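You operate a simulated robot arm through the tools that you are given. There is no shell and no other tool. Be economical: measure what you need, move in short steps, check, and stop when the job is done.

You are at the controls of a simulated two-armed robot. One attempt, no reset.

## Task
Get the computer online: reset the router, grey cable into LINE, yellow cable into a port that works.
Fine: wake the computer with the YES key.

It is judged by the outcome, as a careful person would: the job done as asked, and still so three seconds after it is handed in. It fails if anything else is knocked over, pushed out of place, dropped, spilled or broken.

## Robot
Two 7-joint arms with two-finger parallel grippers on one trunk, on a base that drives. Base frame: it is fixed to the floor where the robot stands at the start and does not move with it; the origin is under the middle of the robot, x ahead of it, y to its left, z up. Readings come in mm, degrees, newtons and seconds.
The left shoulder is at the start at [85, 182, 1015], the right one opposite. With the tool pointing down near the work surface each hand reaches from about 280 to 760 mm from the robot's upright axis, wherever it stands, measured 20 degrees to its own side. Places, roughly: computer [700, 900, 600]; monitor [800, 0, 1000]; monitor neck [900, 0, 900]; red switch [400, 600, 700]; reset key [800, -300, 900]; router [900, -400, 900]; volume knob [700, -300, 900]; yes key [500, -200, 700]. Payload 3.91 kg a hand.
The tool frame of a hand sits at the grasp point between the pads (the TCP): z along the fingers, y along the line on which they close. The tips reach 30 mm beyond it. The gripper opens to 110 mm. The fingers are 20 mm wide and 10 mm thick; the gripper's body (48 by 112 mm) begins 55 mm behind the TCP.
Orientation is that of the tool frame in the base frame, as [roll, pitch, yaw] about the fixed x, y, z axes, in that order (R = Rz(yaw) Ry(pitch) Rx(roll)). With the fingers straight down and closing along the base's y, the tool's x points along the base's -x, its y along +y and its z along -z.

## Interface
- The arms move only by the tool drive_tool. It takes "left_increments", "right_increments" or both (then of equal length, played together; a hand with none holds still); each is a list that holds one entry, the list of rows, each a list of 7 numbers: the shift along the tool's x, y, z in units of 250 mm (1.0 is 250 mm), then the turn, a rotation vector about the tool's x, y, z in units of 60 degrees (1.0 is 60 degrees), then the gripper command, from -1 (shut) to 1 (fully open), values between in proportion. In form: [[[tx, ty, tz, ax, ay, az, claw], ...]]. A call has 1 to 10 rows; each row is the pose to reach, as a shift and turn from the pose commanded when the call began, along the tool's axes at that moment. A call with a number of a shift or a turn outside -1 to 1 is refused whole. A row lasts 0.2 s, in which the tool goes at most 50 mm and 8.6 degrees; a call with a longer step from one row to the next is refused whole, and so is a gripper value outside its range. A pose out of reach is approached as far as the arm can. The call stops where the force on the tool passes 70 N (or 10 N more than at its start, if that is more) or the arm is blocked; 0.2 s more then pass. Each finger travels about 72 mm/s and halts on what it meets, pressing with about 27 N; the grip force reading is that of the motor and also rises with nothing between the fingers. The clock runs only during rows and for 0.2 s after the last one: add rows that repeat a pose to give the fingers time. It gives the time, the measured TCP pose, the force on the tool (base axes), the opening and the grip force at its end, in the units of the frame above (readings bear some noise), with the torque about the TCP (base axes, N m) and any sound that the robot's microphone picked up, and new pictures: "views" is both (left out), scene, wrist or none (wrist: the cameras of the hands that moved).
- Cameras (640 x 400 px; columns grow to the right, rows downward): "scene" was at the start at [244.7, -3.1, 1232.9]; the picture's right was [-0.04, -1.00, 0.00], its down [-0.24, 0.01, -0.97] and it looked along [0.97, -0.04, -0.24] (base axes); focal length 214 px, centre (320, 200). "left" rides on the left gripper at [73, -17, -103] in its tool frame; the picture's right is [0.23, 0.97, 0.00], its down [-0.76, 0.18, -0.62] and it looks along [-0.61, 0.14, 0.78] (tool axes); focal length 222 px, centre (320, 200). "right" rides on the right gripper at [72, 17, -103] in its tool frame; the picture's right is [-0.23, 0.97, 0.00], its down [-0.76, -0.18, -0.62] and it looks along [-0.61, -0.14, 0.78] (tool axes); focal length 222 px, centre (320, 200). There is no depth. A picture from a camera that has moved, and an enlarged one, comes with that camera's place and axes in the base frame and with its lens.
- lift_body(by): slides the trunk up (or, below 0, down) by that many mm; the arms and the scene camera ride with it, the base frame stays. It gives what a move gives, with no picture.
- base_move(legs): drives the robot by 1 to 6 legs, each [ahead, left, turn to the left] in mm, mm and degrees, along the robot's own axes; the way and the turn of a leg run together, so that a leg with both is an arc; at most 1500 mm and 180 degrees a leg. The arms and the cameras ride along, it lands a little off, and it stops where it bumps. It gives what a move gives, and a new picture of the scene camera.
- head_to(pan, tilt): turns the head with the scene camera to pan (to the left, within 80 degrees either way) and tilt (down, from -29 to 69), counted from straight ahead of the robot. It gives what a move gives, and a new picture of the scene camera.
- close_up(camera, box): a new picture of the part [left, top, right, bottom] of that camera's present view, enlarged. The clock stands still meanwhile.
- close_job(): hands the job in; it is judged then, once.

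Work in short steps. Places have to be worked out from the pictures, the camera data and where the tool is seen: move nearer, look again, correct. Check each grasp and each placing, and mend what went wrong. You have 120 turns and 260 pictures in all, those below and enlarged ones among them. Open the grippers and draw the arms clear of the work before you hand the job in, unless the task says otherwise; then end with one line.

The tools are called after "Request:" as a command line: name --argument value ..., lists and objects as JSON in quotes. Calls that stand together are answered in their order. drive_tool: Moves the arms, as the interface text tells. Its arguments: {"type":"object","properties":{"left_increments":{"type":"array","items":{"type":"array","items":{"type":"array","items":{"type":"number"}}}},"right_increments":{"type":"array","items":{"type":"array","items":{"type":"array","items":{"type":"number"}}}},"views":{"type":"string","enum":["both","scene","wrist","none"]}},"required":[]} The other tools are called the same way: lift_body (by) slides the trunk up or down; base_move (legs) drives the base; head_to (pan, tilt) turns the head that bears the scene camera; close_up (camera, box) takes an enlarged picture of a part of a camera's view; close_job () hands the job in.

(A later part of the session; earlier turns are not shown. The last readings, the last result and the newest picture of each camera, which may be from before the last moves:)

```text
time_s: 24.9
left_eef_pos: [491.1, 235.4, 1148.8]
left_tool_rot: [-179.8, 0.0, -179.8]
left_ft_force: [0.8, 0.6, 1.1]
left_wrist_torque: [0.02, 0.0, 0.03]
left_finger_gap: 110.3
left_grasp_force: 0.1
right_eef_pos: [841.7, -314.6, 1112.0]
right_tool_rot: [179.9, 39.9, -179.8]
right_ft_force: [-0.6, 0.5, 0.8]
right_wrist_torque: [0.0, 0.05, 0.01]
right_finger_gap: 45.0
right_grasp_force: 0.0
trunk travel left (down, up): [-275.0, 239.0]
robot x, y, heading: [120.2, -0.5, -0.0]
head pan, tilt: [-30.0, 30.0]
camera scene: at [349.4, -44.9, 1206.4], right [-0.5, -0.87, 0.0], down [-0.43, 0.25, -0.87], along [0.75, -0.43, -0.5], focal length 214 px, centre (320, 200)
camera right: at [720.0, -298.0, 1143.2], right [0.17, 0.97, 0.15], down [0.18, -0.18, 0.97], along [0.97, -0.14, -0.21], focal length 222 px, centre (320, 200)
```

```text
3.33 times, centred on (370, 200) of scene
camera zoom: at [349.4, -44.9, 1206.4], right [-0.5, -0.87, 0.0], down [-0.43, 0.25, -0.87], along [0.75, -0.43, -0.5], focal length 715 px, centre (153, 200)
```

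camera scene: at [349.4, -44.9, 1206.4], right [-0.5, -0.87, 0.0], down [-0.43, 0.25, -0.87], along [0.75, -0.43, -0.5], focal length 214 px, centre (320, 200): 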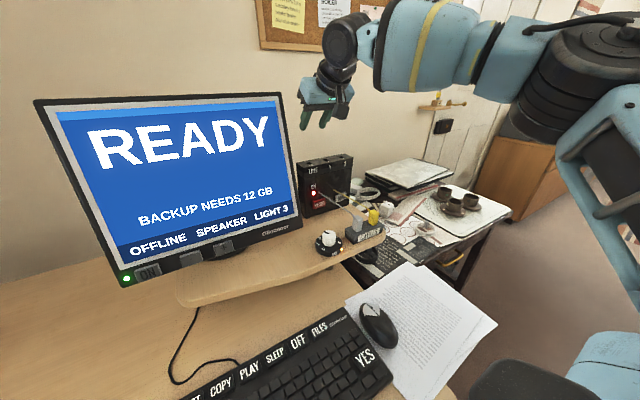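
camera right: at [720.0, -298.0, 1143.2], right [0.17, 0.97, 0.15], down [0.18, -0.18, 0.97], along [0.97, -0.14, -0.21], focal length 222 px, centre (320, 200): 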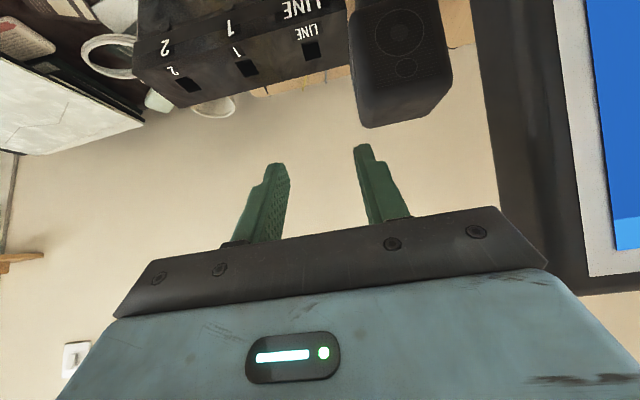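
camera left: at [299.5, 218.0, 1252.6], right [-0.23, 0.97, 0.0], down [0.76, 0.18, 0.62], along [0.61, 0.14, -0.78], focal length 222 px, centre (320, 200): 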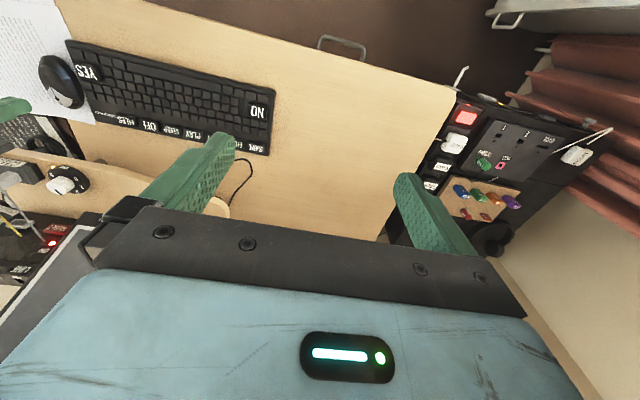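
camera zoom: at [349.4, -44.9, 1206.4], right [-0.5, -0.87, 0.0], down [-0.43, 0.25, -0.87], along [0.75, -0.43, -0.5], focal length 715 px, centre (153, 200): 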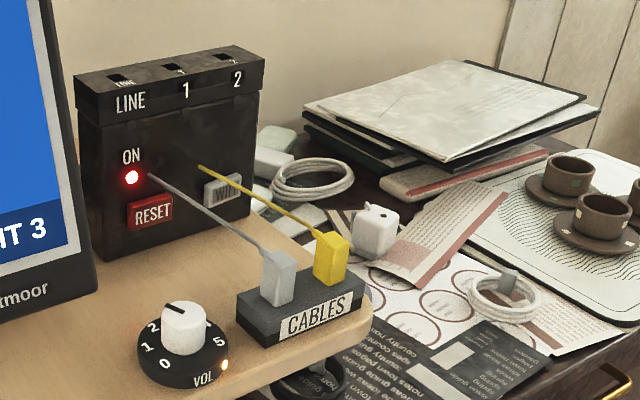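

LINE is located precisely at [863.5,-308,994], port 1 at [864,-361] and port 2 near [864,-414]. All look alike, so I'll test by use. Next I hover behind and above the grey plug (~[698,-360,868]).

Request:
drive_tool --right_increments '[[[0.17, -0.03, 0.02, 0, 0, 0, -0.18], [0.34, -0.06, 0.04, 0, 0, 0, -0.18], [0.51, -0.09, 0.06, 0, 0, 0, -0.18], [0.68, -0.13, 0.08, 0, 0, 0, -0.18], [0.83, -0.16, 0.1, 0, 0, 0, -0.18], [0.939, -0.18, 0.11, 0, 0, 0, -0.18]]]' --views "wrist"

Request:
close_up --camera "right" --box '[200, 0, 440, 150]'

```text
time_s: 26.3
left_eef_pos: [490.5, 234.7, 1148.1]
left_tool_rot: [-179.9, 0.1, -180.0]
left_ft_force: [0.5, -0.4, 0.1]
left_wrist_torque: [-0.02, 0.01, 0.01]
left_finger_gap: 109.8
left_grasp_force: 0.0
right_eef_pos: [680.2, -361.0, 939.8]
right_tool_rot: [179.9, 40.1, -179.9]
right_ft_force: [-0.8, -0.5, -0.7]
right_wrist_torque: [0.01, -0.05, 0.03]
right_finger_gap: 45.4
right_grasp_force: 0.1
trunk travel left (down, up): [-275.0, 239.0]
robot x, y, heading: [118.0, 0.8, 0.2]
head pan, tilt: [-30.0, 30.0]
camera right: at [559.1, -344.4, 971.4], right [0.17, 0.97, 0.15], down [0.18, -0.18, 0.97], along [0.97, -0.14, -0.21], focal length 222 px, centre (320, 200)
```

right: 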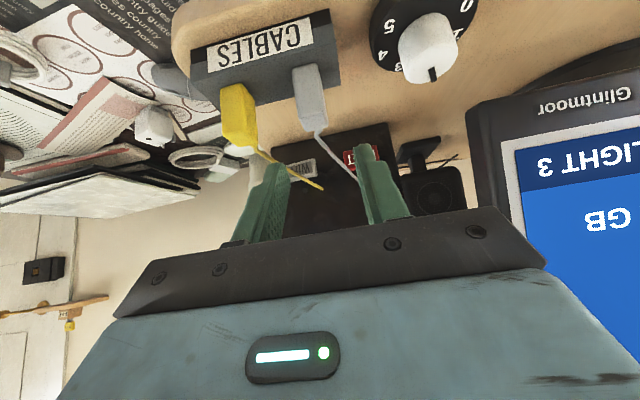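

```text
2.67 times, centred on (320, 75) of right
camera zoom: at [559.1, -344.4, 971.4], right [0.17, 0.97, 0.15], down [0.18, -0.18, 0.97], along [0.97, -0.14, -0.21], focal length 592 px, centre (320, 533)
```

zoom: 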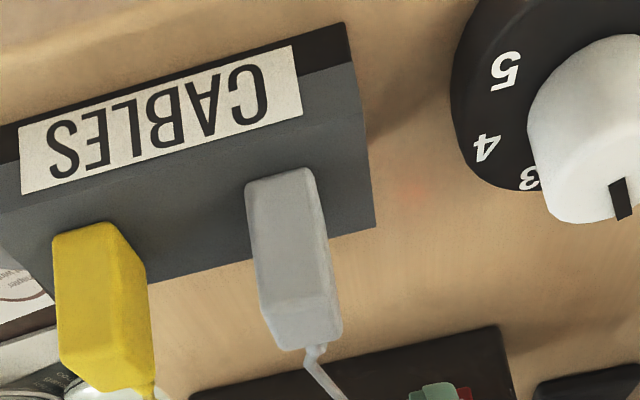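

Plug geometry: x 687–706, y centre -360, width about 20, z 852–888. I descend to TCP [692,-360,882] and close.

Request:
drive_tool --right_increments '[[[0.056, 0.002, 0.1, 0, 0, 0, -0.18], [0.112, 0.004, 0.209, 0, 0, 0, -0.18], [0.112, 0.004, 0.209, 0, 0, 0, -0.18], [0.112, 0.004, 0.209, 0, 0, 0, -1], [0.112, 0.004, 0.209, 0, 0, 0, -1], [0.112, 0.004, 0.209, 0, 0, 0, -1]]]'

Request:
close_up --camera "right" --box '[200, 50, 440, 200]'

```text
time_s: 27.7
left_eef_pos: [491.1, 233.9, 1149.1]
left_tool_rot: [-179.8, 0.1, -179.9]
left_ft_force: [0.0, -0.1, -0.3]
left_wrist_torque: [0.0, 0.0, -0.02]
left_finger_gap: 109.8
left_grasp_force: 0.0
right_eef_pos: [693.3, -359.8, 881.6]
right_tool_rot: [-180.0, 40.1, -179.9]
right_ft_force: [0.4, -0.5, 2.3]
right_wrist_torque: [-0.01, -0.01, 0.0]
right_finger_gap: 18.0
right_grasp_force: 26.9
trunk travel left (down, up): [-275.0, 239.0]
robot x, y, heading: [117.5, -1.1, -0.1]
head pan, tilt: [-30.0, 30.0]
camera scene: at [348.3, -44.6, 1206.7], right [-0.5, -0.87, 0.0], down [-0.43, 0.25, -0.87], along [0.75, -0.43, -0.5], focal length 214 px, centre (320, 200)
camera right: at [571.7, -342.5, 913.5], right [0.17, 0.97, 0.15], down [0.18, -0.18, 0.97], along [0.97, -0.14, -0.21], focal length 222 px, centre (320, 200)
```

scene: 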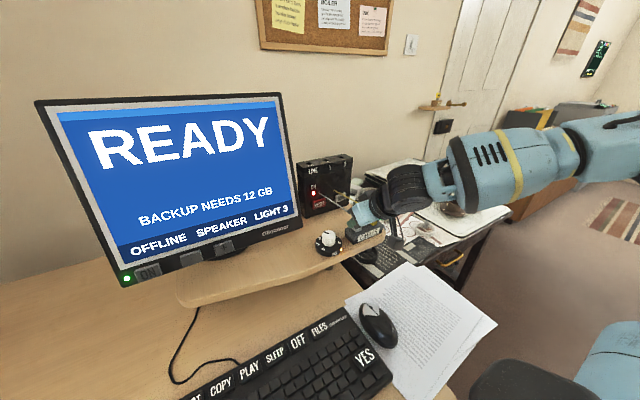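
right: 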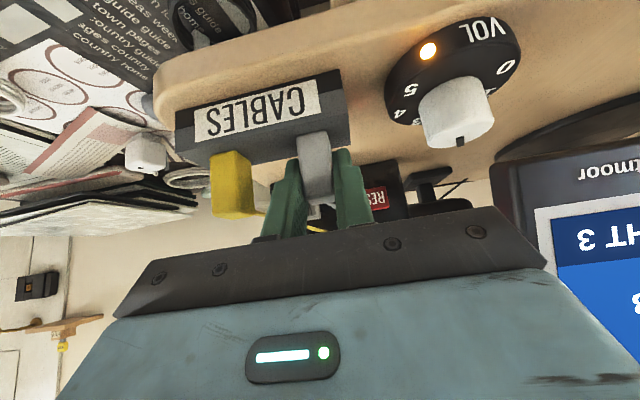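

```text
2.67 times, centred on (320, 125) of right
camera zoom: at [571.7, -342.5, 913.5], right [0.17, 0.97, 0.15], down [0.18, -0.18, 0.97], along [0.97, -0.14, -0.21], focal length 592 px, centre (320, 400)
```

zoom: 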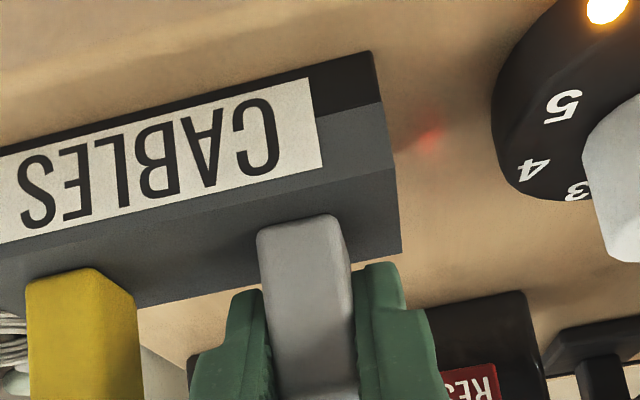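

Gripped at 18 mm. I lift straight up 60 mm and check.

Request:
drive_tool --right_increments '[[[-0.03, 0, -0.036, 0, 0, 0, -1], [-0.07, 0, -0.083, 0, 0, 0, -1], [-0.11, 0, -0.13, 0, 0, 0, -1], [-0.154, 0, -0.184, 0, 0, 0, -1]]]'

Request:
close_up --camera "right" --box '[200, 50, 440, 200]'

Request:
close_up --camera "scene" --box '[290, 140, 450, 260]'

```text
time_s: 28.7
left_eef_pos: [489.8, 235.9, 1149.0]
left_tool_rot: [-179.9, 0.1, -179.9]
left_ft_force: [-0.6, 0.8, 0.2]
left_wrist_torque: [0.01, 0.01, 0.02]
left_finger_gap: 110.0
left_grasp_force: 0.1
right_eef_pos: [690.6, -357.9, 942.6]
right_tool_rot: [180.0, 40.1, -180.0]
right_ft_force: [-0.4, -0.1, 0.3]
right_wrist_torque: [0.02, -0.04, 0.02]
right_finger_gap: 17.7
right_grasp_force: 27.2
trunk travel left (down, up): [-275.0, 239.0]
robot x, y, heading: [114.2, 1.1, -0.2]
head pan, tilt: [-30.0, 30.0]
camera scene: at [348.2, -44.5, 1206.8], right [-0.5, -0.87, 0.0], down [-0.43, 0.25, -0.87], along [0.75, -0.43, -0.5], focal length 214 px, centre (320, 200)
camera right: at [569.5, -341.3, 974.1], right [0.17, 0.97, 0.15], down [0.18, -0.18, 0.97], along [0.97, -0.14, -0.21], focal length 222 px, centre (320, 200)
```

scene: 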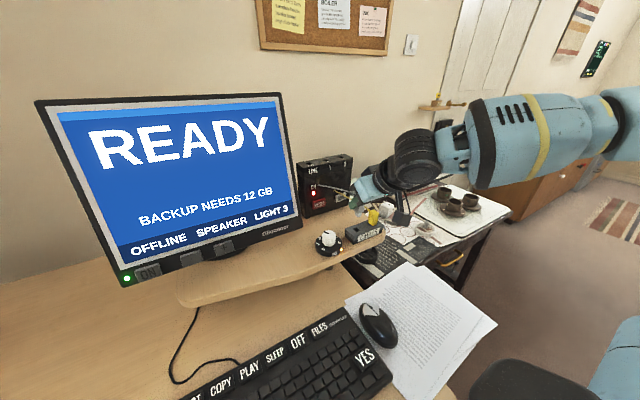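
right: 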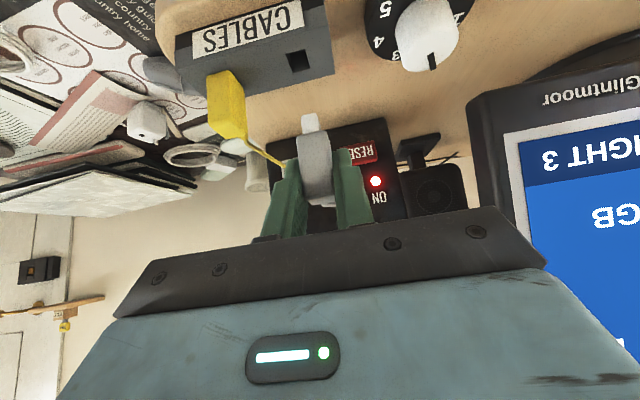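

```text
2.67 times, centred on (320, 125) of right
camera zoom: at [569.5, -341.3, 974.1], right [0.17, 0.97, 0.15], down [0.18, -0.18, 0.97], along [0.97, -0.14, -0.21], focal length 592 px, centre (320, 400)
```

zoom: 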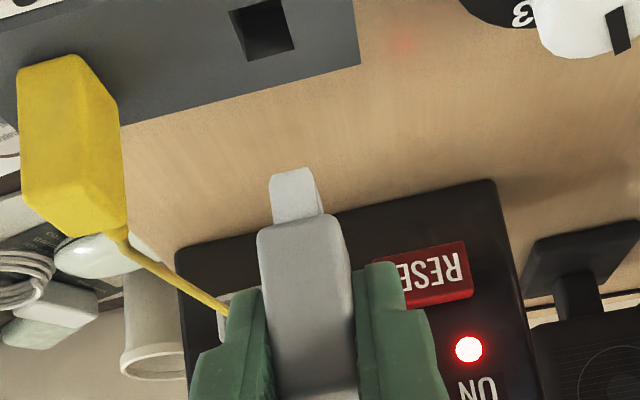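

```text
3.33 times, centred on (370, 200) of scene
camera zoom: at [348.2, -44.5, 1206.8], right [-0.5, -0.87, 0.0], down [-0.43, 0.25, -0.87], along [0.75, -0.43, -0.5], focal length 715 px, centre (153, 200)
```

zoom: 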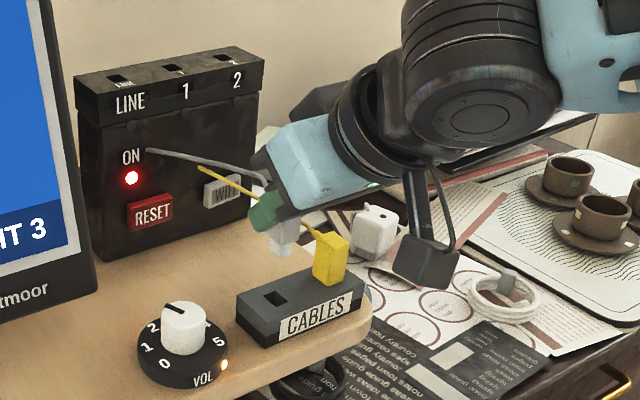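

Plug held cleanly, with a nose of about 16 mm. The monitor's right edge (y≈-239) gives only about 13 mm clearance beside the gripper body at LINE, so I raise first, move forward at y≈-320, and then look.

Request:
drive_tool --right_increments '[[[-0.1, 0.02, -0.12, 0, 0, 0, -1], [-0.2, 0.04, -0.24, 0, 0, 0, -1], [-0.315, 0.08, -0.37, 0, 0, 0, -1], [-0.46, 0.11, -0.25, 0, 0, 0, -1], [-0.58, 0.15, -0.15, 0, 0, 0, -1], [-0.7, 0.15, -0.05, 0, 0, 0, -1], [-0.837, 0.152, 0.063, 0, 0, 0, -1]]]'

Request:
close_up --camera "right" --box '[200, 50, 440, 200]'

Request:
close_up --camera "scene" --box '[270, 100, 430, 220]'

```text
time_s: 30.3
left_eef_pos: [492.3, 235.4, 1148.3]
left_tool_rot: [-179.9, 0.0, 179.9]
left_ft_force: [-0.1, -0.5, -0.1]
left_wrist_torque: [-0.02, 0.02, 0.02]
left_finger_gap: 110.1
left_grasp_force: 0.0
right_eef_pos: [861.1, -318.4, 1062.8]
right_tool_rot: [180.0, 39.9, -179.9]
right_ft_force: [1.3, -1.1, 0.7]
right_wrist_torque: [-0.01, 0.04, 0.02]
right_finger_gap: 18.0
right_grasp_force: 26.3
trunk travel left (down, up): [-275.0, 239.0]
robot x, y, heading: [117.6, 0.9, 0.2]
head pan, tilt: [-30.0, 30.0]
camera scene: at [349.9, -44.7, 1206.4], right [-0.5, -0.87, 0.0], down [-0.43, 0.25, -0.87], along [0.75, -0.43, -0.5], focal length 214 px, centre (320, 200)
camera right: at [739.7, -301.4, 1093.7], right [0.17, 0.97, 0.15], down [0.18, -0.18, 0.97], along [0.97, -0.14, -0.21], focal length 222 px, centre (320, 200)
```

scene: 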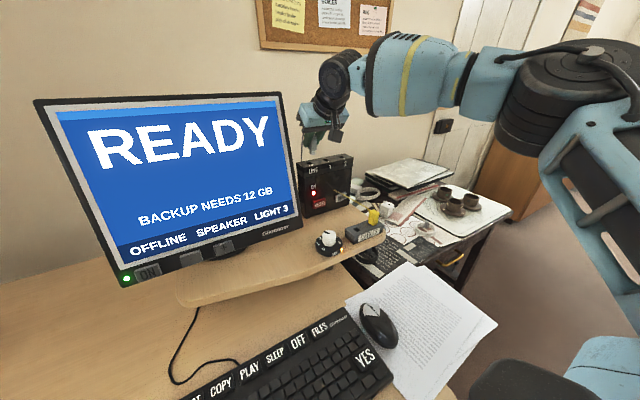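
right: 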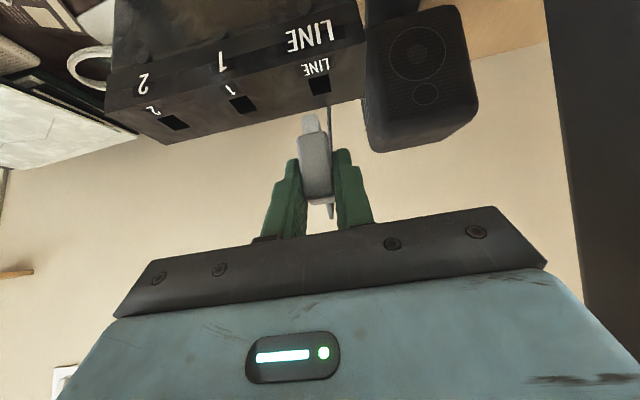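

```text
2.67 times, centred on (320, 125) of right
camera zoom: at [739.7, -301.4, 1093.7], right [0.17, 0.97, 0.15], down [0.18, -0.18, 0.97], along [0.97, -0.14, -0.21], focal length 592 px, centre (320, 400)
```

zoom: 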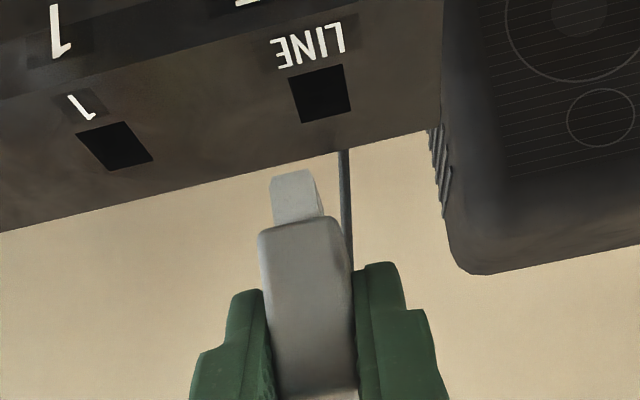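

```text
3.33 times, centred on (350, 160) of scene
camera zoom: at [349.9, -44.7, 1206.4], right [-0.5, -0.87, 0.0], down [-0.43, 0.25, -0.87], along [0.75, -0.43, -0.5], focal length 715 px, centre (220, 333)
```

zoom: 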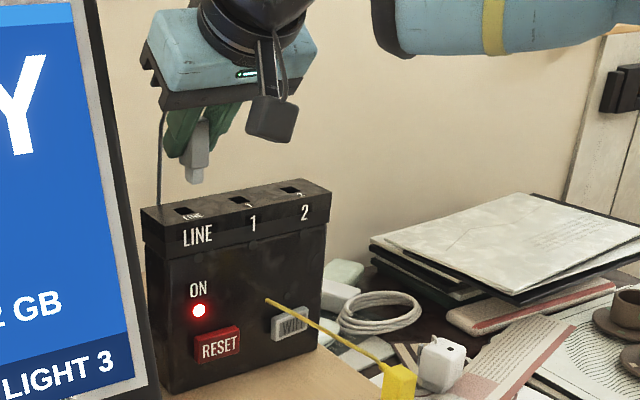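

The nose is about 9 mm short of LINE in y and aligned in x. I shift +8.5 mm and descend until the nose is just above the hole, then verify.

Request:
drive_tool --right_increments '[[[0, 0.017, 0, 0, 0, 0, -1], [0, 0.034, 0, 0, 0, 0, -1], [0.02, 0.034, 0.026, 0, 0, 0, -1], [0.0437, 0.034, 0.052, 0, 0, 0, -1], [0.0437, 0.034, 0.052, 0, 0, 0, -1]]]'

Request:
close_up --camera "right" --box '[240, 70, 400, 170]'

Request:
close_up --camera "scene" --box '[290, 120, 370, 180]'

```text
time_s: 31.5
left_eef_pos: [490.2, 235.3, 1148.4]
left_tool_rot: [-179.9, 0.2, -179.9]
left_ft_force: [1.3, -0.2, 0.0]
left_wrist_torque: [0.02, 0.03, 0.02]
left_finger_gap: 109.8
left_grasp_force: 0.1
right_eef_pos: [861.9, -310.6, 1047.7]
right_tool_rot: [179.9, 40.1, 179.9]
right_ft_force: [-0.4, 0.2, 0.1]
right_wrist_torque: [-0.01, -0.02, -0.01]
right_finger_gap: 17.8
right_grasp_force: 27.0
trunk travel left (down, up): [-275.0, 239.0]
robot x, y, heading: [118.3, -4.2, -0.0]
head pan, tilt: [-30.0, 30.0]
camera scene: at [348.4, -44.6, 1206.7], right [-0.5, -0.87, 0.0], down [-0.43, 0.25, -0.87], along [0.75, -0.43, -0.5], focal length 214 px, centre (320, 200)
camera right: at [739.9, -293.7, 1078.8], right [0.17, 0.97, 0.15], down [0.18, -0.18, 0.97], along [0.97, -0.14, -0.21], focal length 222 px, centre (320, 200)
```

scene: 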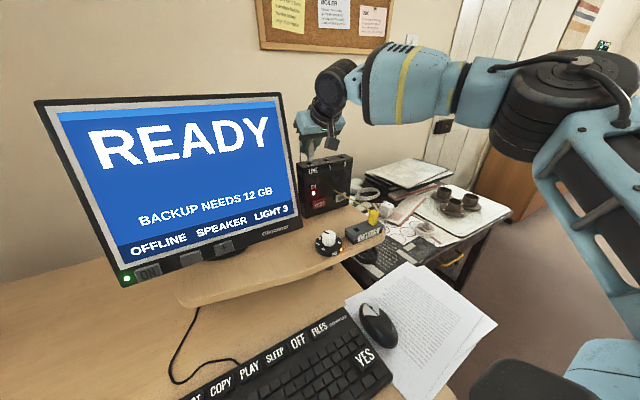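
right: 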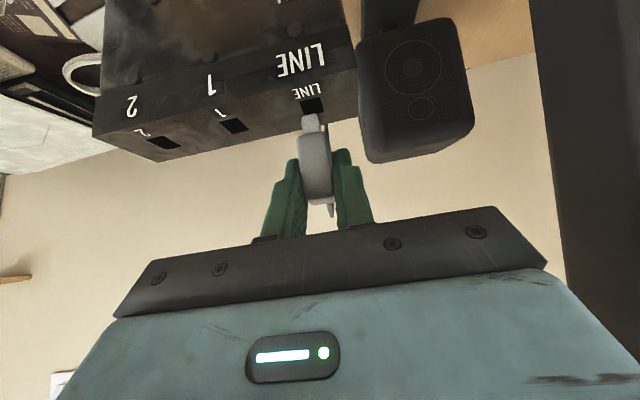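

```text
4.00 times, centred on (320, 120) of right
camera zoom: at [739.9, -293.7, 1078.8], right [0.17, 0.97, 0.15], down [0.18, -0.18, 0.97], along [0.97, -0.14, -0.21], focal length 888 px, centre (320, 520)
```

zoom: 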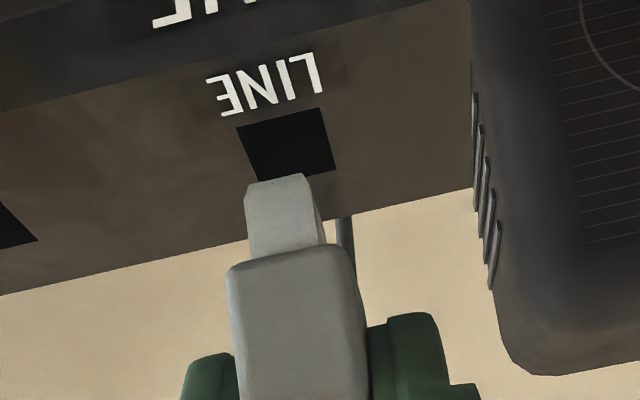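

```text
6.67 times, centred on (330, 150) of scene
camera zoom: at [348.4, -44.6, 1206.7], right [-0.5, -0.87, 0.0], down [-0.43, 0.25, -0.87], along [0.75, -0.43, -0.5], focal length 1430 px, centre (253, 533)
```

zoom: 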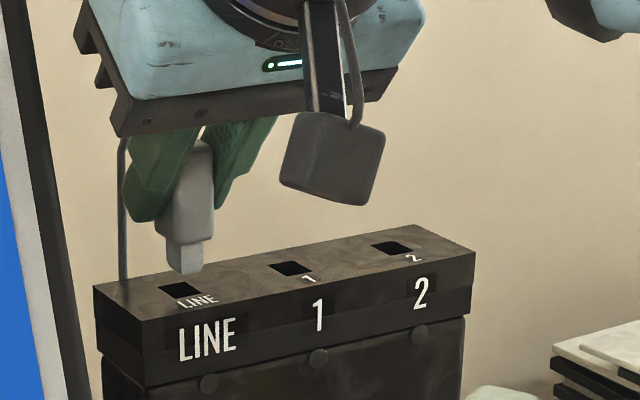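

The nose is nearly centred over LINE, needing about +1.5 mm in y, with the tip 7–10 mm above. I descend 12 mm gently and check the force.

Request:
drive_tool --right_increments '[[[0, 0.006, 0, 0, 0, 0, -1], [0.013, 0.006, 0.0155, 0, 0, 0, -1], [0.022, 0.006, 0.026, 0, 0, 0, -1], [0.031, 0.006, 0.037, 0, 0, 0, -1]]]' --views "none"

Request:
close_up --camera "right" --box '[240, 70, 400, 170]'

Request:
close_up --camera "scene" --box '[290, 120, 370, 180]'

```text
time_s: 32.5
left_eef_pos: [490.0, 235.7, 1148.7]
left_tool_rot: [-179.9, 0.0, -179.9]
left_ft_force: [0.8, -0.4, 0.5]
left_wrist_torque: [-0.01, -0.01, 0.02]
left_finger_gap: 109.9
left_grasp_force: 0.0
right_eef_pos: [861.4, -309.2, 1034.4]
right_tool_rot: [179.9, 40.1, -179.9]
right_ft_force: [-0.1, 0.9, -0.8]
right_wrist_torque: [-0.05, -0.02, -0.03]
right_finger_gap: 17.9
right_grasp_force: 27.0
trunk travel left (down, up): [-275.0, 239.0]
robot x, y, heading: [119.5, 0.6, 0.4]
head pan, tilt: [-30.0, 30.0]
```

```text
4.00 times, centred on (320, 120) of right
camera zoom: at [740.2, -293.3, 1066.3], right [0.17, 0.97, 0.15], down [0.18, -0.18, 0.97], along [0.97, -0.14, -0.21], focal length 888 px, centre (320, 520)
```

zoom: 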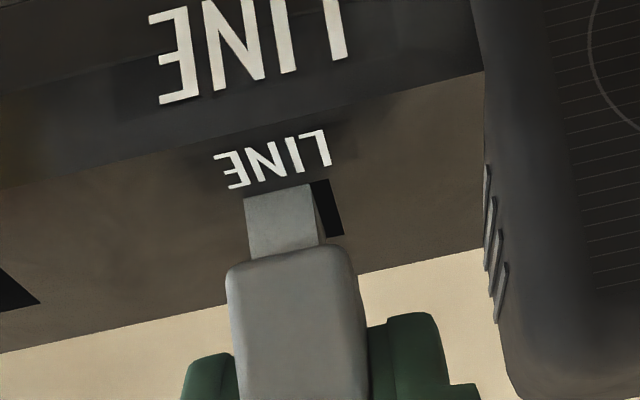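

```text
6.67 times, centred on (330, 150) of scene
camera zoom: at [348.4, -44.6, 1206.7], right [-0.5, -0.87, 0.0], down [-0.43, 0.25, -0.87], along [0.75, -0.43, -0.5], focal length 1430 px, centre (253, 533)
```

zoom: 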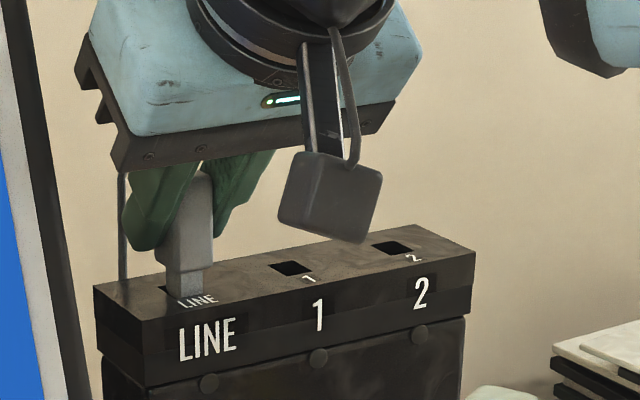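

The nose is at the hole mouth, about 1 mm short in both x and y. I nudge it and descend another 6 mm.

Request:
drive_tool --right_increments '[[[-0.003, 0.004, 0.0026, 0, 0, 0, -1], [0.005, 0.004, 0.012, 0, 0, 0, -1], [0.0124, 0.004, 0.021, 0, 0, 0, -1]]]' --views "none"

Request:
close_up --camera "right" --box '[240, 70, 400, 170]'

Request:
close_up --camera "scene" --box '[290, 120, 370, 180]'

```text
time_s: 33.3
left_eef_pos: [490.1, 235.3, 1148.9]
left_tool_rot: [-179.9, 0.1, -179.8]
left_ft_force: [-0.7, 0.5, -0.1]
left_wrist_torque: [-0.02, 0.01, -0.01]
left_finger_gap: 109.8
left_grasp_force: 0.0
right_eef_pos: [862.8, -310.1, 1028.8]
right_tool_rot: [180.0, 40.1, 180.0]
right_ft_force: [0.2, 0.3, -0.2]
right_wrist_torque: [0.01, 0.03, 0.01]
right_finger_gap: 18.0
right_grasp_force: 26.9
trunk travel left (down, up): [-275.0, 239.0]
robot x, y, heading: [118.7, 0.0, 0.1]
head pan, tilt: [-30.0, 30.0]
```

```text
4.00 times, centred on (320, 120) of right
camera zoom: at [740.4, -292.6, 1060.4], right [0.17, 0.97, 0.15], down [0.18, -0.18, 0.97], along [0.97, -0.14, -0.21], focal length 888 px, centre (320, 520)
```

zoom: 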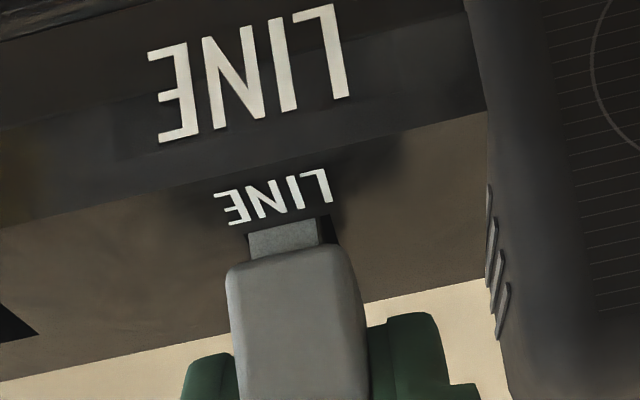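

```text
6.67 times, centred on (330, 150) of scene
camera zoom: at [348.4, -44.6, 1206.7], right [-0.5, -0.87, 0.0], down [-0.43, 0.25, -0.87], along [0.75, -0.43, -0.5], focal length 1430 px, centre (253, 533)
```

zoom: 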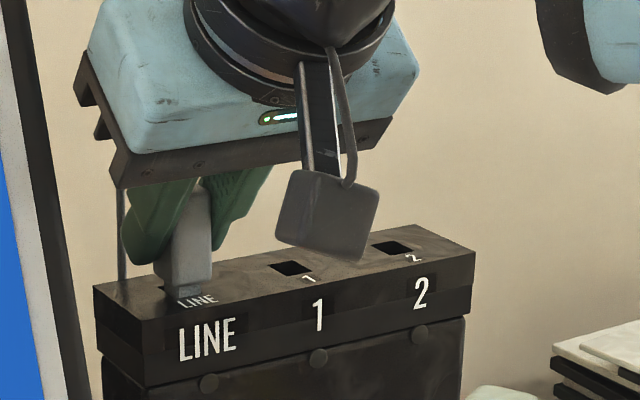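

The nose is inside the port with no resistance. I push down another 9 mm to seat it.

Request:
drive_tool --right_increments '[[[0.0077, 0, 0.0092, 0, 0, 0, -1], [0.0154, 0, 0.0184, 0, 0, 0, -1], [0.023, 0, 0.0275, 0, 0, 0, -1]]]' --views "none"

Request:
close_up --camera "right" --box '[240, 70, 400, 170]'

Request:
close_up --camera "scene" --box '[280, 120, 400, 210]'

```text
time_s: 34.1
left_eef_pos: [489.2, 234.7, 1149.7]
left_tool_rot: [-179.9, 0.2, -179.9]
left_ft_force: [0.4, 0.4, -0.3]
left_wrist_torque: [0.0, 0.03, 0.03]
left_finger_gap: 110.0
left_grasp_force: 0.0
right_eef_pos: [861.1, -309.1, 1023.4]
right_tool_rot: [-180.0, 40.4, -180.0]
right_ft_force: [-1.6, -0.6, 9.5]
right_wrist_torque: [-0.03, 0.07, 0.01]
right_finger_gap: 18.0
right_grasp_force: 27.0
trunk travel left (down, up): [-275.0, 239.0]
robot x, y, heading: [119.9, -3.2, -0.1]
head pan, tilt: [-30.0, 30.0]
```

```text
4.00 times, centred on (320, 120) of right
camera zoom: at [739.6, -292.5, 1054.6], right [0.17, 0.97, 0.15], down [0.18, -0.18, 0.97], along [0.97, -0.14, -0.2], focal length 888 px, centre (320, 520)
```

zoom: 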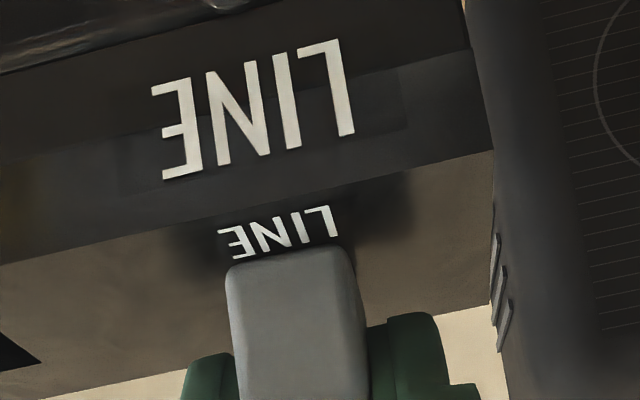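

```text
4.44 times, centred on (340, 165) of scene
camera zoom: at [347.3, -44.3, 1207.1], right [-0.5, -0.87, 0.0], down [-0.43, 0.25, -0.87], along [0.75, -0.43, -0.5], focal length 953 px, centre (231, 356)
```

zoom: 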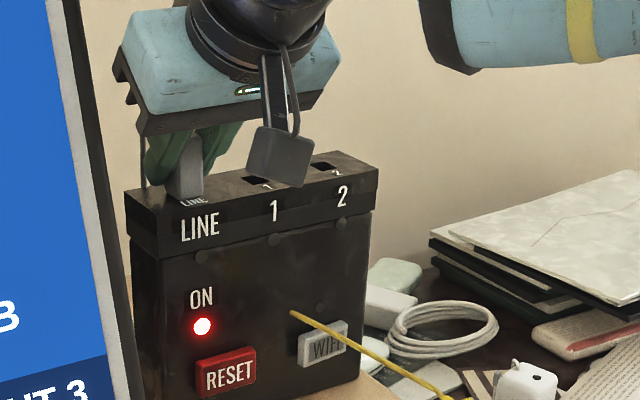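

Seated with light contact force. I press 2 mm more, open slightly to 30 mm (the speaker is near), and retreat along the tool axis.

Request:
drive_tool --right_increments '[[[0.005, 0, 0.006, 0, 0, 0, -1], [0.005, 0, 0.006, 0, 0, 0, -1], [0, 0, 0, 0, 0, 0, -0.455], [0, 0, 0, 0, 0, 0, -0.455], [0, 0, -0.1, 0, 0, 0, -0.455], [0, 0, -0.25, 0, 0, 0, -0.455], [0, 0, -0.4, 0, 0, 0, -0.455]]]'

Request:
close_up --camera "right" --box '[160, 0, 480, 200]'

Request:
close_up --camera "scene" --box '[280, 130, 440, 250]'

```text
time_s: 35.7
left_eef_pos: [488.5, 235.0, 1147.5]
left_tool_rot: [-179.9, 0.1, -179.8]
left_ft_force: [-0.1, 0.4, 0.3]
left_wrist_torque: [-0.03, 0.0, -0.01]
left_finger_gap: 109.9
left_grasp_force: 0.0
right_eef_pos: [795.6, -309.3, 1097.7]
right_tool_rot: [-180.0, 40.0, -179.8]
right_ft_force: [-0.2, 0.3, -0.2]
right_wrist_torque: [0.02, -0.02, -0.04]
right_finger_gap: 30.0
right_grasp_force: 0.0
trunk travel left (down, up): [-275.0, 239.0]
robot x, y, heading: [120.7, -4.1, 0.1]
head pan, tilt: [-30.0, 30.0]
camera scene: at [347.5, -44.5, 1206.9], right [-0.5, -0.87, 0.0], down [-0.43, 0.25, -0.87], along [0.75, -0.43, -0.5], focal length 214 px, centre (320, 200)
camera right: at [675.1, -293.5, 1128.9], right [0.17, 0.97, 0.15], down [0.18, -0.18, 0.97], along [0.97, -0.14, -0.21], focal length 222 px, centre (320, 200)
```

scene: 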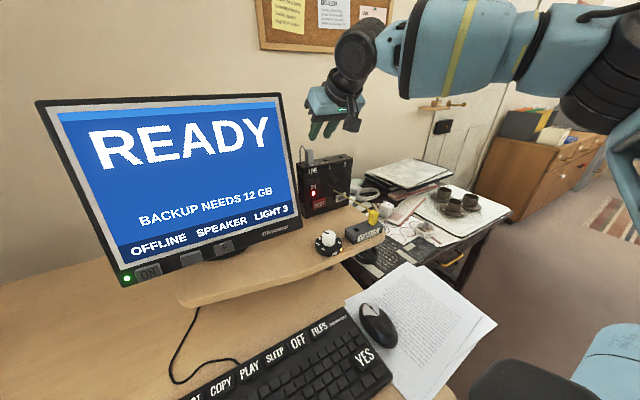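
right: 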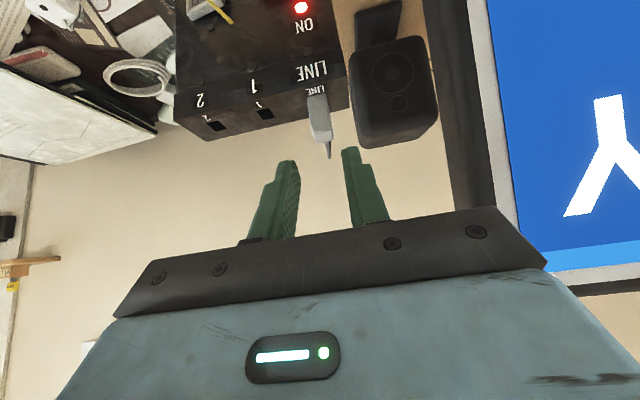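

```text
2.00 times, centred on (320, 100) of right
camera zoom: at [675.1, -293.5, 1128.9], right [0.17, 0.97, 0.15], down [0.18, -0.18, 0.97], along [0.97, -0.14, -0.21], focal length 444 px, centre (320, 400)
```

zoom: 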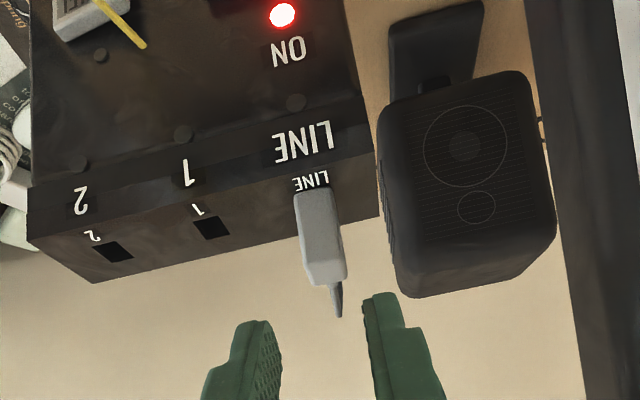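

```text
3.33 times, centred on (360, 190) of scene
camera zoom: at [347.5, -44.5, 1206.9], right [-0.5, -0.87, 0.0], down [-0.43, 0.25, -0.87], along [0.75, -0.43, -0.5], focal length 715 px, centre (187, 233)
```

zoom: 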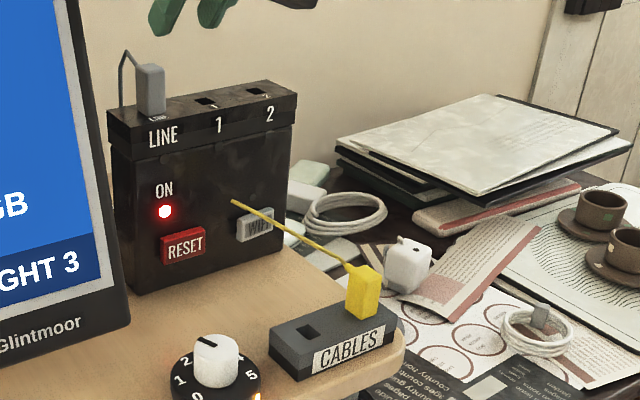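

Grey is in LINE. Next is the yellow plug; I hover at [680,-413,940] to measure it.

Request:
drive_tool --right_increments '[[[0.15, -0.08, 0.037, 0, 0, 0, -0.18], [0.3, -0.16, 0.074, 0, 0, 0, -0.18], [0.45, -0.25, 0.11, 0, 0, 0, -0.18], [0.6, -0.33, 0.148, 0, 0, 0, -0.18], [0.76, -0.415, 0.186, 0, 0, 0, -0.18], [0.76, -0.415, 0.186, 0, 0, 0, -0.18]]]' --views "wrist"

Request:
close_up --camera "right" --box '[200, 0, 440, 150]'

```text
time_s: 37.1
left_eef_pos: [489.9, 236.3, 1147.9]
left_tool_rot: [-180.0, 0.0, -179.9]
left_ft_force: [-0.7, -0.3, -0.1]
left_wrist_torque: [-0.02, 0.01, -0.02]
left_finger_gap: 110.0
left_grasp_force: 0.0
right_eef_pos: [680.7, -414.7, 937.6]
right_tool_rot: [-179.9, 40.1, -179.9]
right_ft_force: [1.2, -0.2, -0.1]
right_wrist_torque: [-0.01, -0.01, 0.0]
right_finger_gap: 44.9
right_grasp_force: 0.1
trunk travel left (down, up): [-275.0, 239.0]
robot x, y, heading: [118.7, 1.4, 0.1]
head pan, tilt: [-30.0, 30.0]
camera right: at [559.9, -396.6, 969.8], right [0.17, 0.97, 0.15], down [0.18, -0.18, 0.97], along [0.97, -0.14, -0.21], focal length 222 px, centre (320, 200)
```

right: 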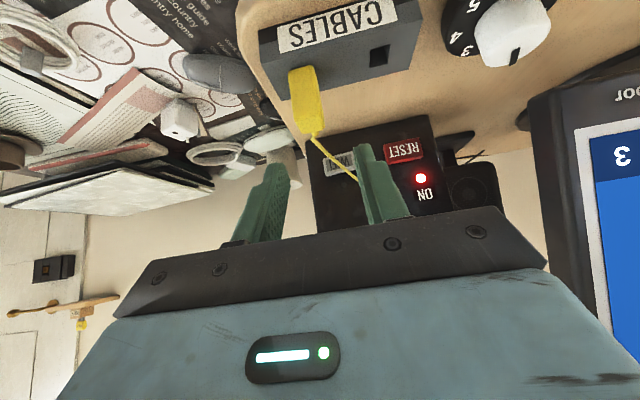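

```text
2.67 times, centred on (320, 75) of right
camera zoom: at [559.9, -396.6, 969.8], right [0.17, 0.97, 0.15], down [0.18, -0.18, 0.97], along [0.97, -0.14, -0.21], focal length 592 px, centre (320, 533)
```

zoom: 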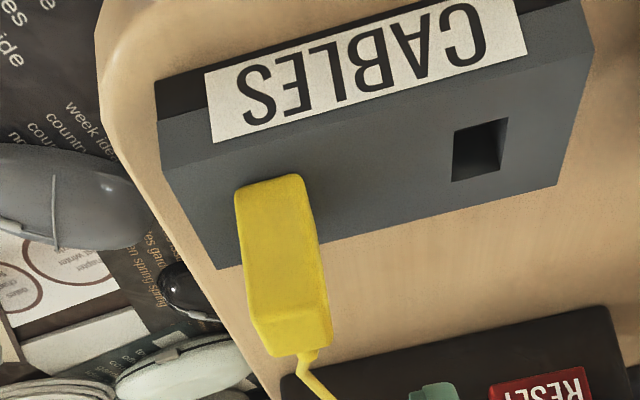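

The yellow plug is at about [697,-415] with the same geometry. I descend to [693.3,-415,881.6], close and lift.

Request:
drive_tool --right_increments '[[[0.05, -0.001, 0.1, 0, 0, 0, -0.18], [0.1055, -0.001, 0.204, 0, 0, 0, -0.18], [0.1055, -0.001, 0.204, 0, 0, 0, -0.18], [0.1055, -0.001, 0.204, 0, 0, 0, -1], [0.1055, -0.001, 0.204, 0, 0, 0, -1], [0.1055, -0.001, 0.204, 0, 0, 0, -1], [0.0755, -0.001, 0.168, 0, 0, 0, -1], [0.0355, -0.001, 0.121, 0, 0, 0, -1], [-0.0045, -0.001, 0.074, 0, 0, 0, -1], [-0.0485, -0.001, 0.02, 0, 0, 0, -1]]]'

Request:
close_up --camera "right" --box '[200, 50, 440, 200]'

```text
time_s: 39.3
left_eef_pos: [490.5, 235.6, 1148.1]
left_tool_rot: [-179.8, 0.0, -179.9]
left_ft_force: [0.1, -0.1, 0.1]
left_wrist_torque: [0.01, 0.01, -0.01]
left_finger_gap: 110.1
left_grasp_force: 0.2
right_eef_pos: [693.8, -412.5, 943.9]
right_tool_rot: [180.0, 40.3, -180.0]
right_ft_force: [0.3, -0.8, 0.0]
right_wrist_torque: [0.0, 0.03, -0.05]
right_finger_gap: 18.1
right_grasp_force: 27.3
trunk travel left (down, up): [-275.0, 239.0]
robot x, y, heading: [118.3, -4.7, -0.0]
head pan, tilt: [-30.0, 30.0]
camera scene: at [348.2, -44.4, 1206.8], right [-0.5, -0.87, 0.0], down [-0.43, 0.25, -0.87], along [0.75, -0.43, -0.5], focal length 214 px, centre (320, 200)
camera right: at [572.9, -396.2, 975.0], right [0.17, 0.97, 0.15], down [0.18, -0.18, 0.97], along [0.97, -0.14, -0.21], focal length 222 px, centre (320, 200)
```

scene: 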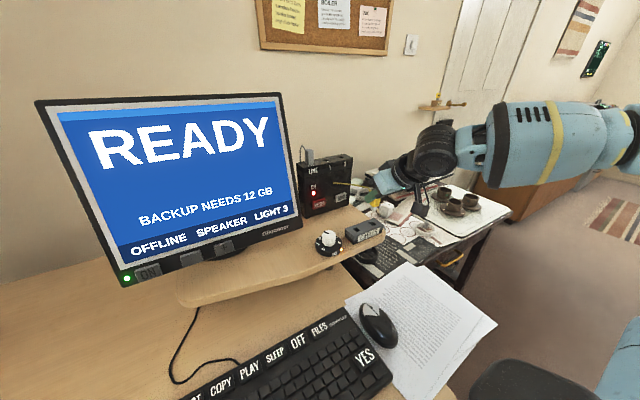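
right: 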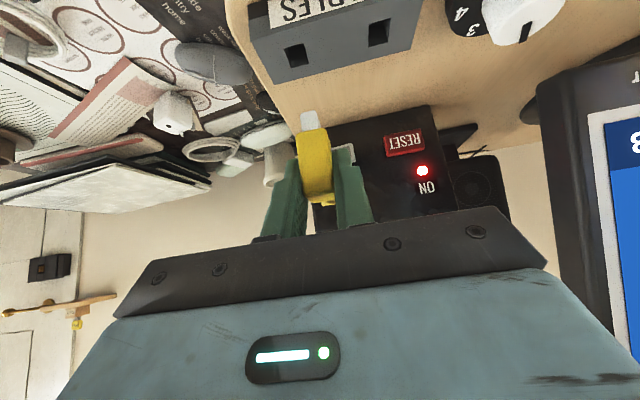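

```text
2.67 times, centred on (320, 125) of right
camera zoom: at [572.9, -396.2, 975.0], right [0.17, 0.97, 0.15], down [0.18, -0.18, 0.97], along [0.97, -0.14, -0.21], focal length 592 px, centre (320, 400)
```

zoom: 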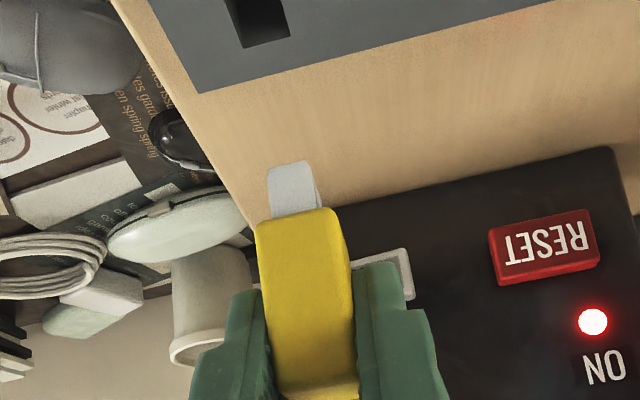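

Yellow held. I'll try port 2 first: up, then forward to hover at [860,-415,1066].

Request:
drive_tool --right_increments '[[[-0.1, 0, -0.12, 0, 0, 0, -1], [-0.2, 0, -0.24, 0, 0, 0, -1], [-0.315, 0, -0.37, 0, 0, 0, -1], [-0.46, -0.01, -0.25, 0, 0, 0, -1], [-0.58, -0.01, -0.15, 0, 0, 0, -1], [-0.7, -0.01, -0.05, 0, 0, 0, -1], [-0.822, -0.01, 0.053, 0, 0, 0, -1], [-0.822, -0.01, 0.053, 0, 0, 0, -1]]]'

Request:
close_up --camera "right" --box '[200, 50, 440, 200]'

Request:
close_up --camera "scene" --box '[290, 110, 390, 185]'

```text
time_s: 41.1
left_eef_pos: [490.0, 235.3, 1148.8]
left_tool_rot: [-179.9, 0.2, -179.8]
left_ft_force: [0.0, 0.2, 0.2]
left_wrist_torque: [-0.01, -0.02, 0.0]
left_finger_gap: 110.0
left_grasp_force: 0.0
right_eef_pos: [860.0, -417.4, 1066.2]
right_tool_rot: [-180.0, 40.1, -179.8]
right_ft_force: [-0.6, 0.1, -0.6]
right_wrist_torque: [0.02, -0.04, -0.01]
right_finger_gap: 17.8
right_grasp_force: 27.5
trunk travel left (down, up): [-275.0, 239.0]
robot x, y, heading: [118.2, 3.0, 0.3]
head pan, tilt: [-30.0, 30.0]
camera scene: at [347.6, -44.9, 1206.9], right [-0.5, -0.87, 0.0], down [-0.43, 0.25, -0.87], along [0.75, -0.43, -0.5], focal length 214 px, centre (320, 200)
camera right: at [738.1, -401.2, 1096.4], right [0.17, 0.97, 0.15], down [0.18, -0.18, 0.97], along [0.97, -0.14, -0.21], focal length 222 px, centre (320, 200)
```

scene: 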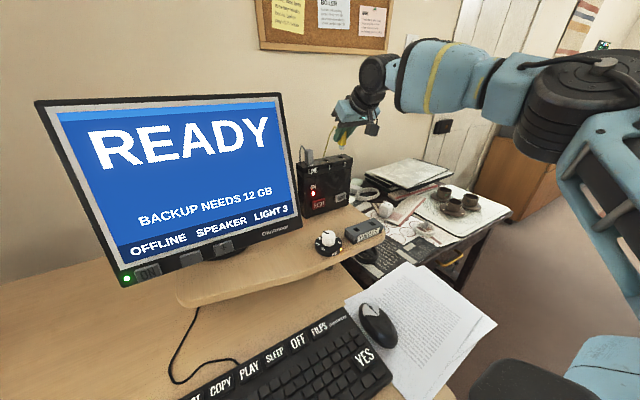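
right: 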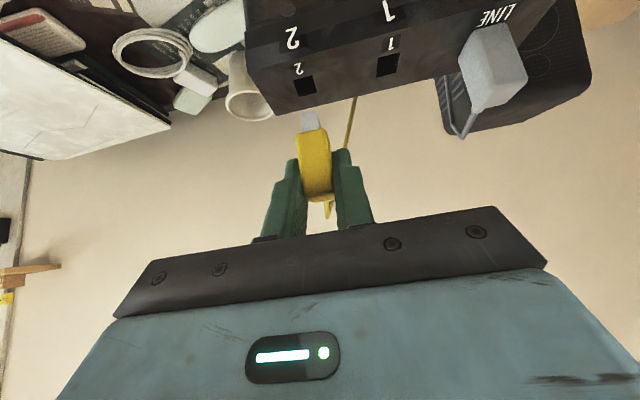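

```text
2.67 times, centred on (320, 125) of right
camera zoom: at [738.1, -401.2, 1096.4], right [0.17, 0.97, 0.15], down [0.18, -0.18, 0.97], along [0.97, -0.14, -0.21], focal length 592 px, centre (320, 400)
```

zoom: 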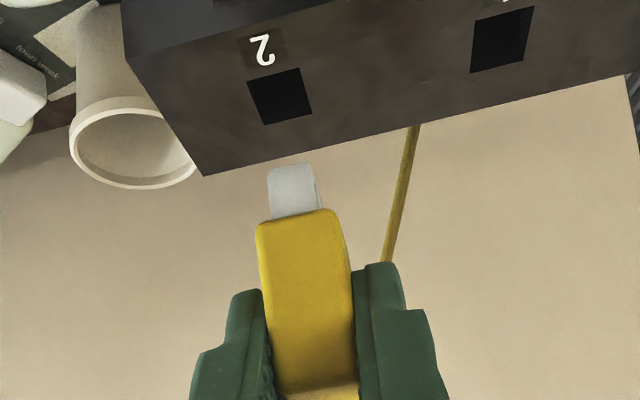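

```text
5.33 times, centred on (340, 148) of scene
camera zoom: at [347.6, -44.9, 1206.9], right [-0.5, -0.87, 0.0], down [-0.43, 0.25, -0.87], along [0.75, -0.43, -0.5], focal length 1144 px, centre (213, 480)
```

zoom: 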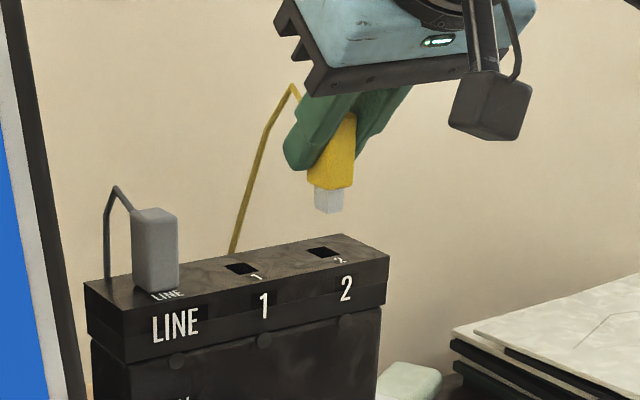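

Over port 2, I need about +3 mm in x and -0.7 mm in y. I descend 22 mm to near the mouth and verify.

Request:
drive_tool --right_increments '[[[-0.009, -0.003, 0.008, 0, 0, 0, -1], [0.02, -0.003, 0.042, 0, 0, 0, -1], [0.0474, -0.003, 0.075, 0, 0, 0, -1], [0.0474, -0.003, 0.075, 0, 0, 0, -1]]]' --views "none"

Request:
close_up --camera "right" --box '[240, 70, 400, 170]'

Request:
close_up --camera "scene" --box '[290, 120, 370, 180]'

```text
time_s: 42.1
left_eef_pos: [491.0, 234.3, 1148.6]
left_tool_rot: [-180.0, 0.1, -179.9]
left_ft_force: [-0.7, -0.2, 0.3]
left_wrist_torque: [-0.01, 0.0, 0.05]
left_finger_gap: 109.8
left_grasp_force: 0.2
right_eef_pos: [862.2, -416.9, 1043.2]
right_tool_rot: [-180.0, 40.2, -179.9]
right_ft_force: [0.9, -0.4, -0.8]
right_wrist_torque: [0.0, -0.01, -0.03]
right_finger_gap: 18.2
right_grasp_force: 27.0
trunk travel left (down, up): [-275.0, 239.0]
robot x, y, heading: [117.6, -2.8, -0.2]
head pan, tilt: [-30.0, 30.0]
```

```text
4.00 times, centred on (320, 120) of right
camera zoom: at [741.6, -400.0, 1074.5], right [0.17, 0.97, 0.15], down [0.18, -0.18, 0.97], along [0.97, -0.14, -0.21], focal length 888 px, centre (320, 520)
```

zoom: 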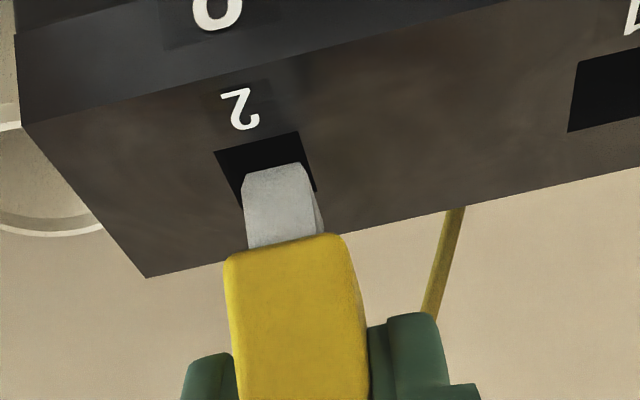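

```text
6.67 times, centred on (330, 150) of scene
camera zoom: at [348.3, -44.6, 1206.7], right [-0.5, -0.87, 0.0], down [-0.43, 0.25, -0.87], along [0.75, -0.43, -0.5], focal length 1430 px, centre (253, 533)
```

zoom: 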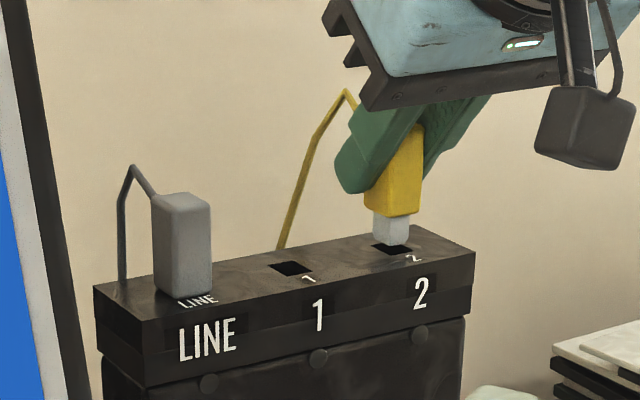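

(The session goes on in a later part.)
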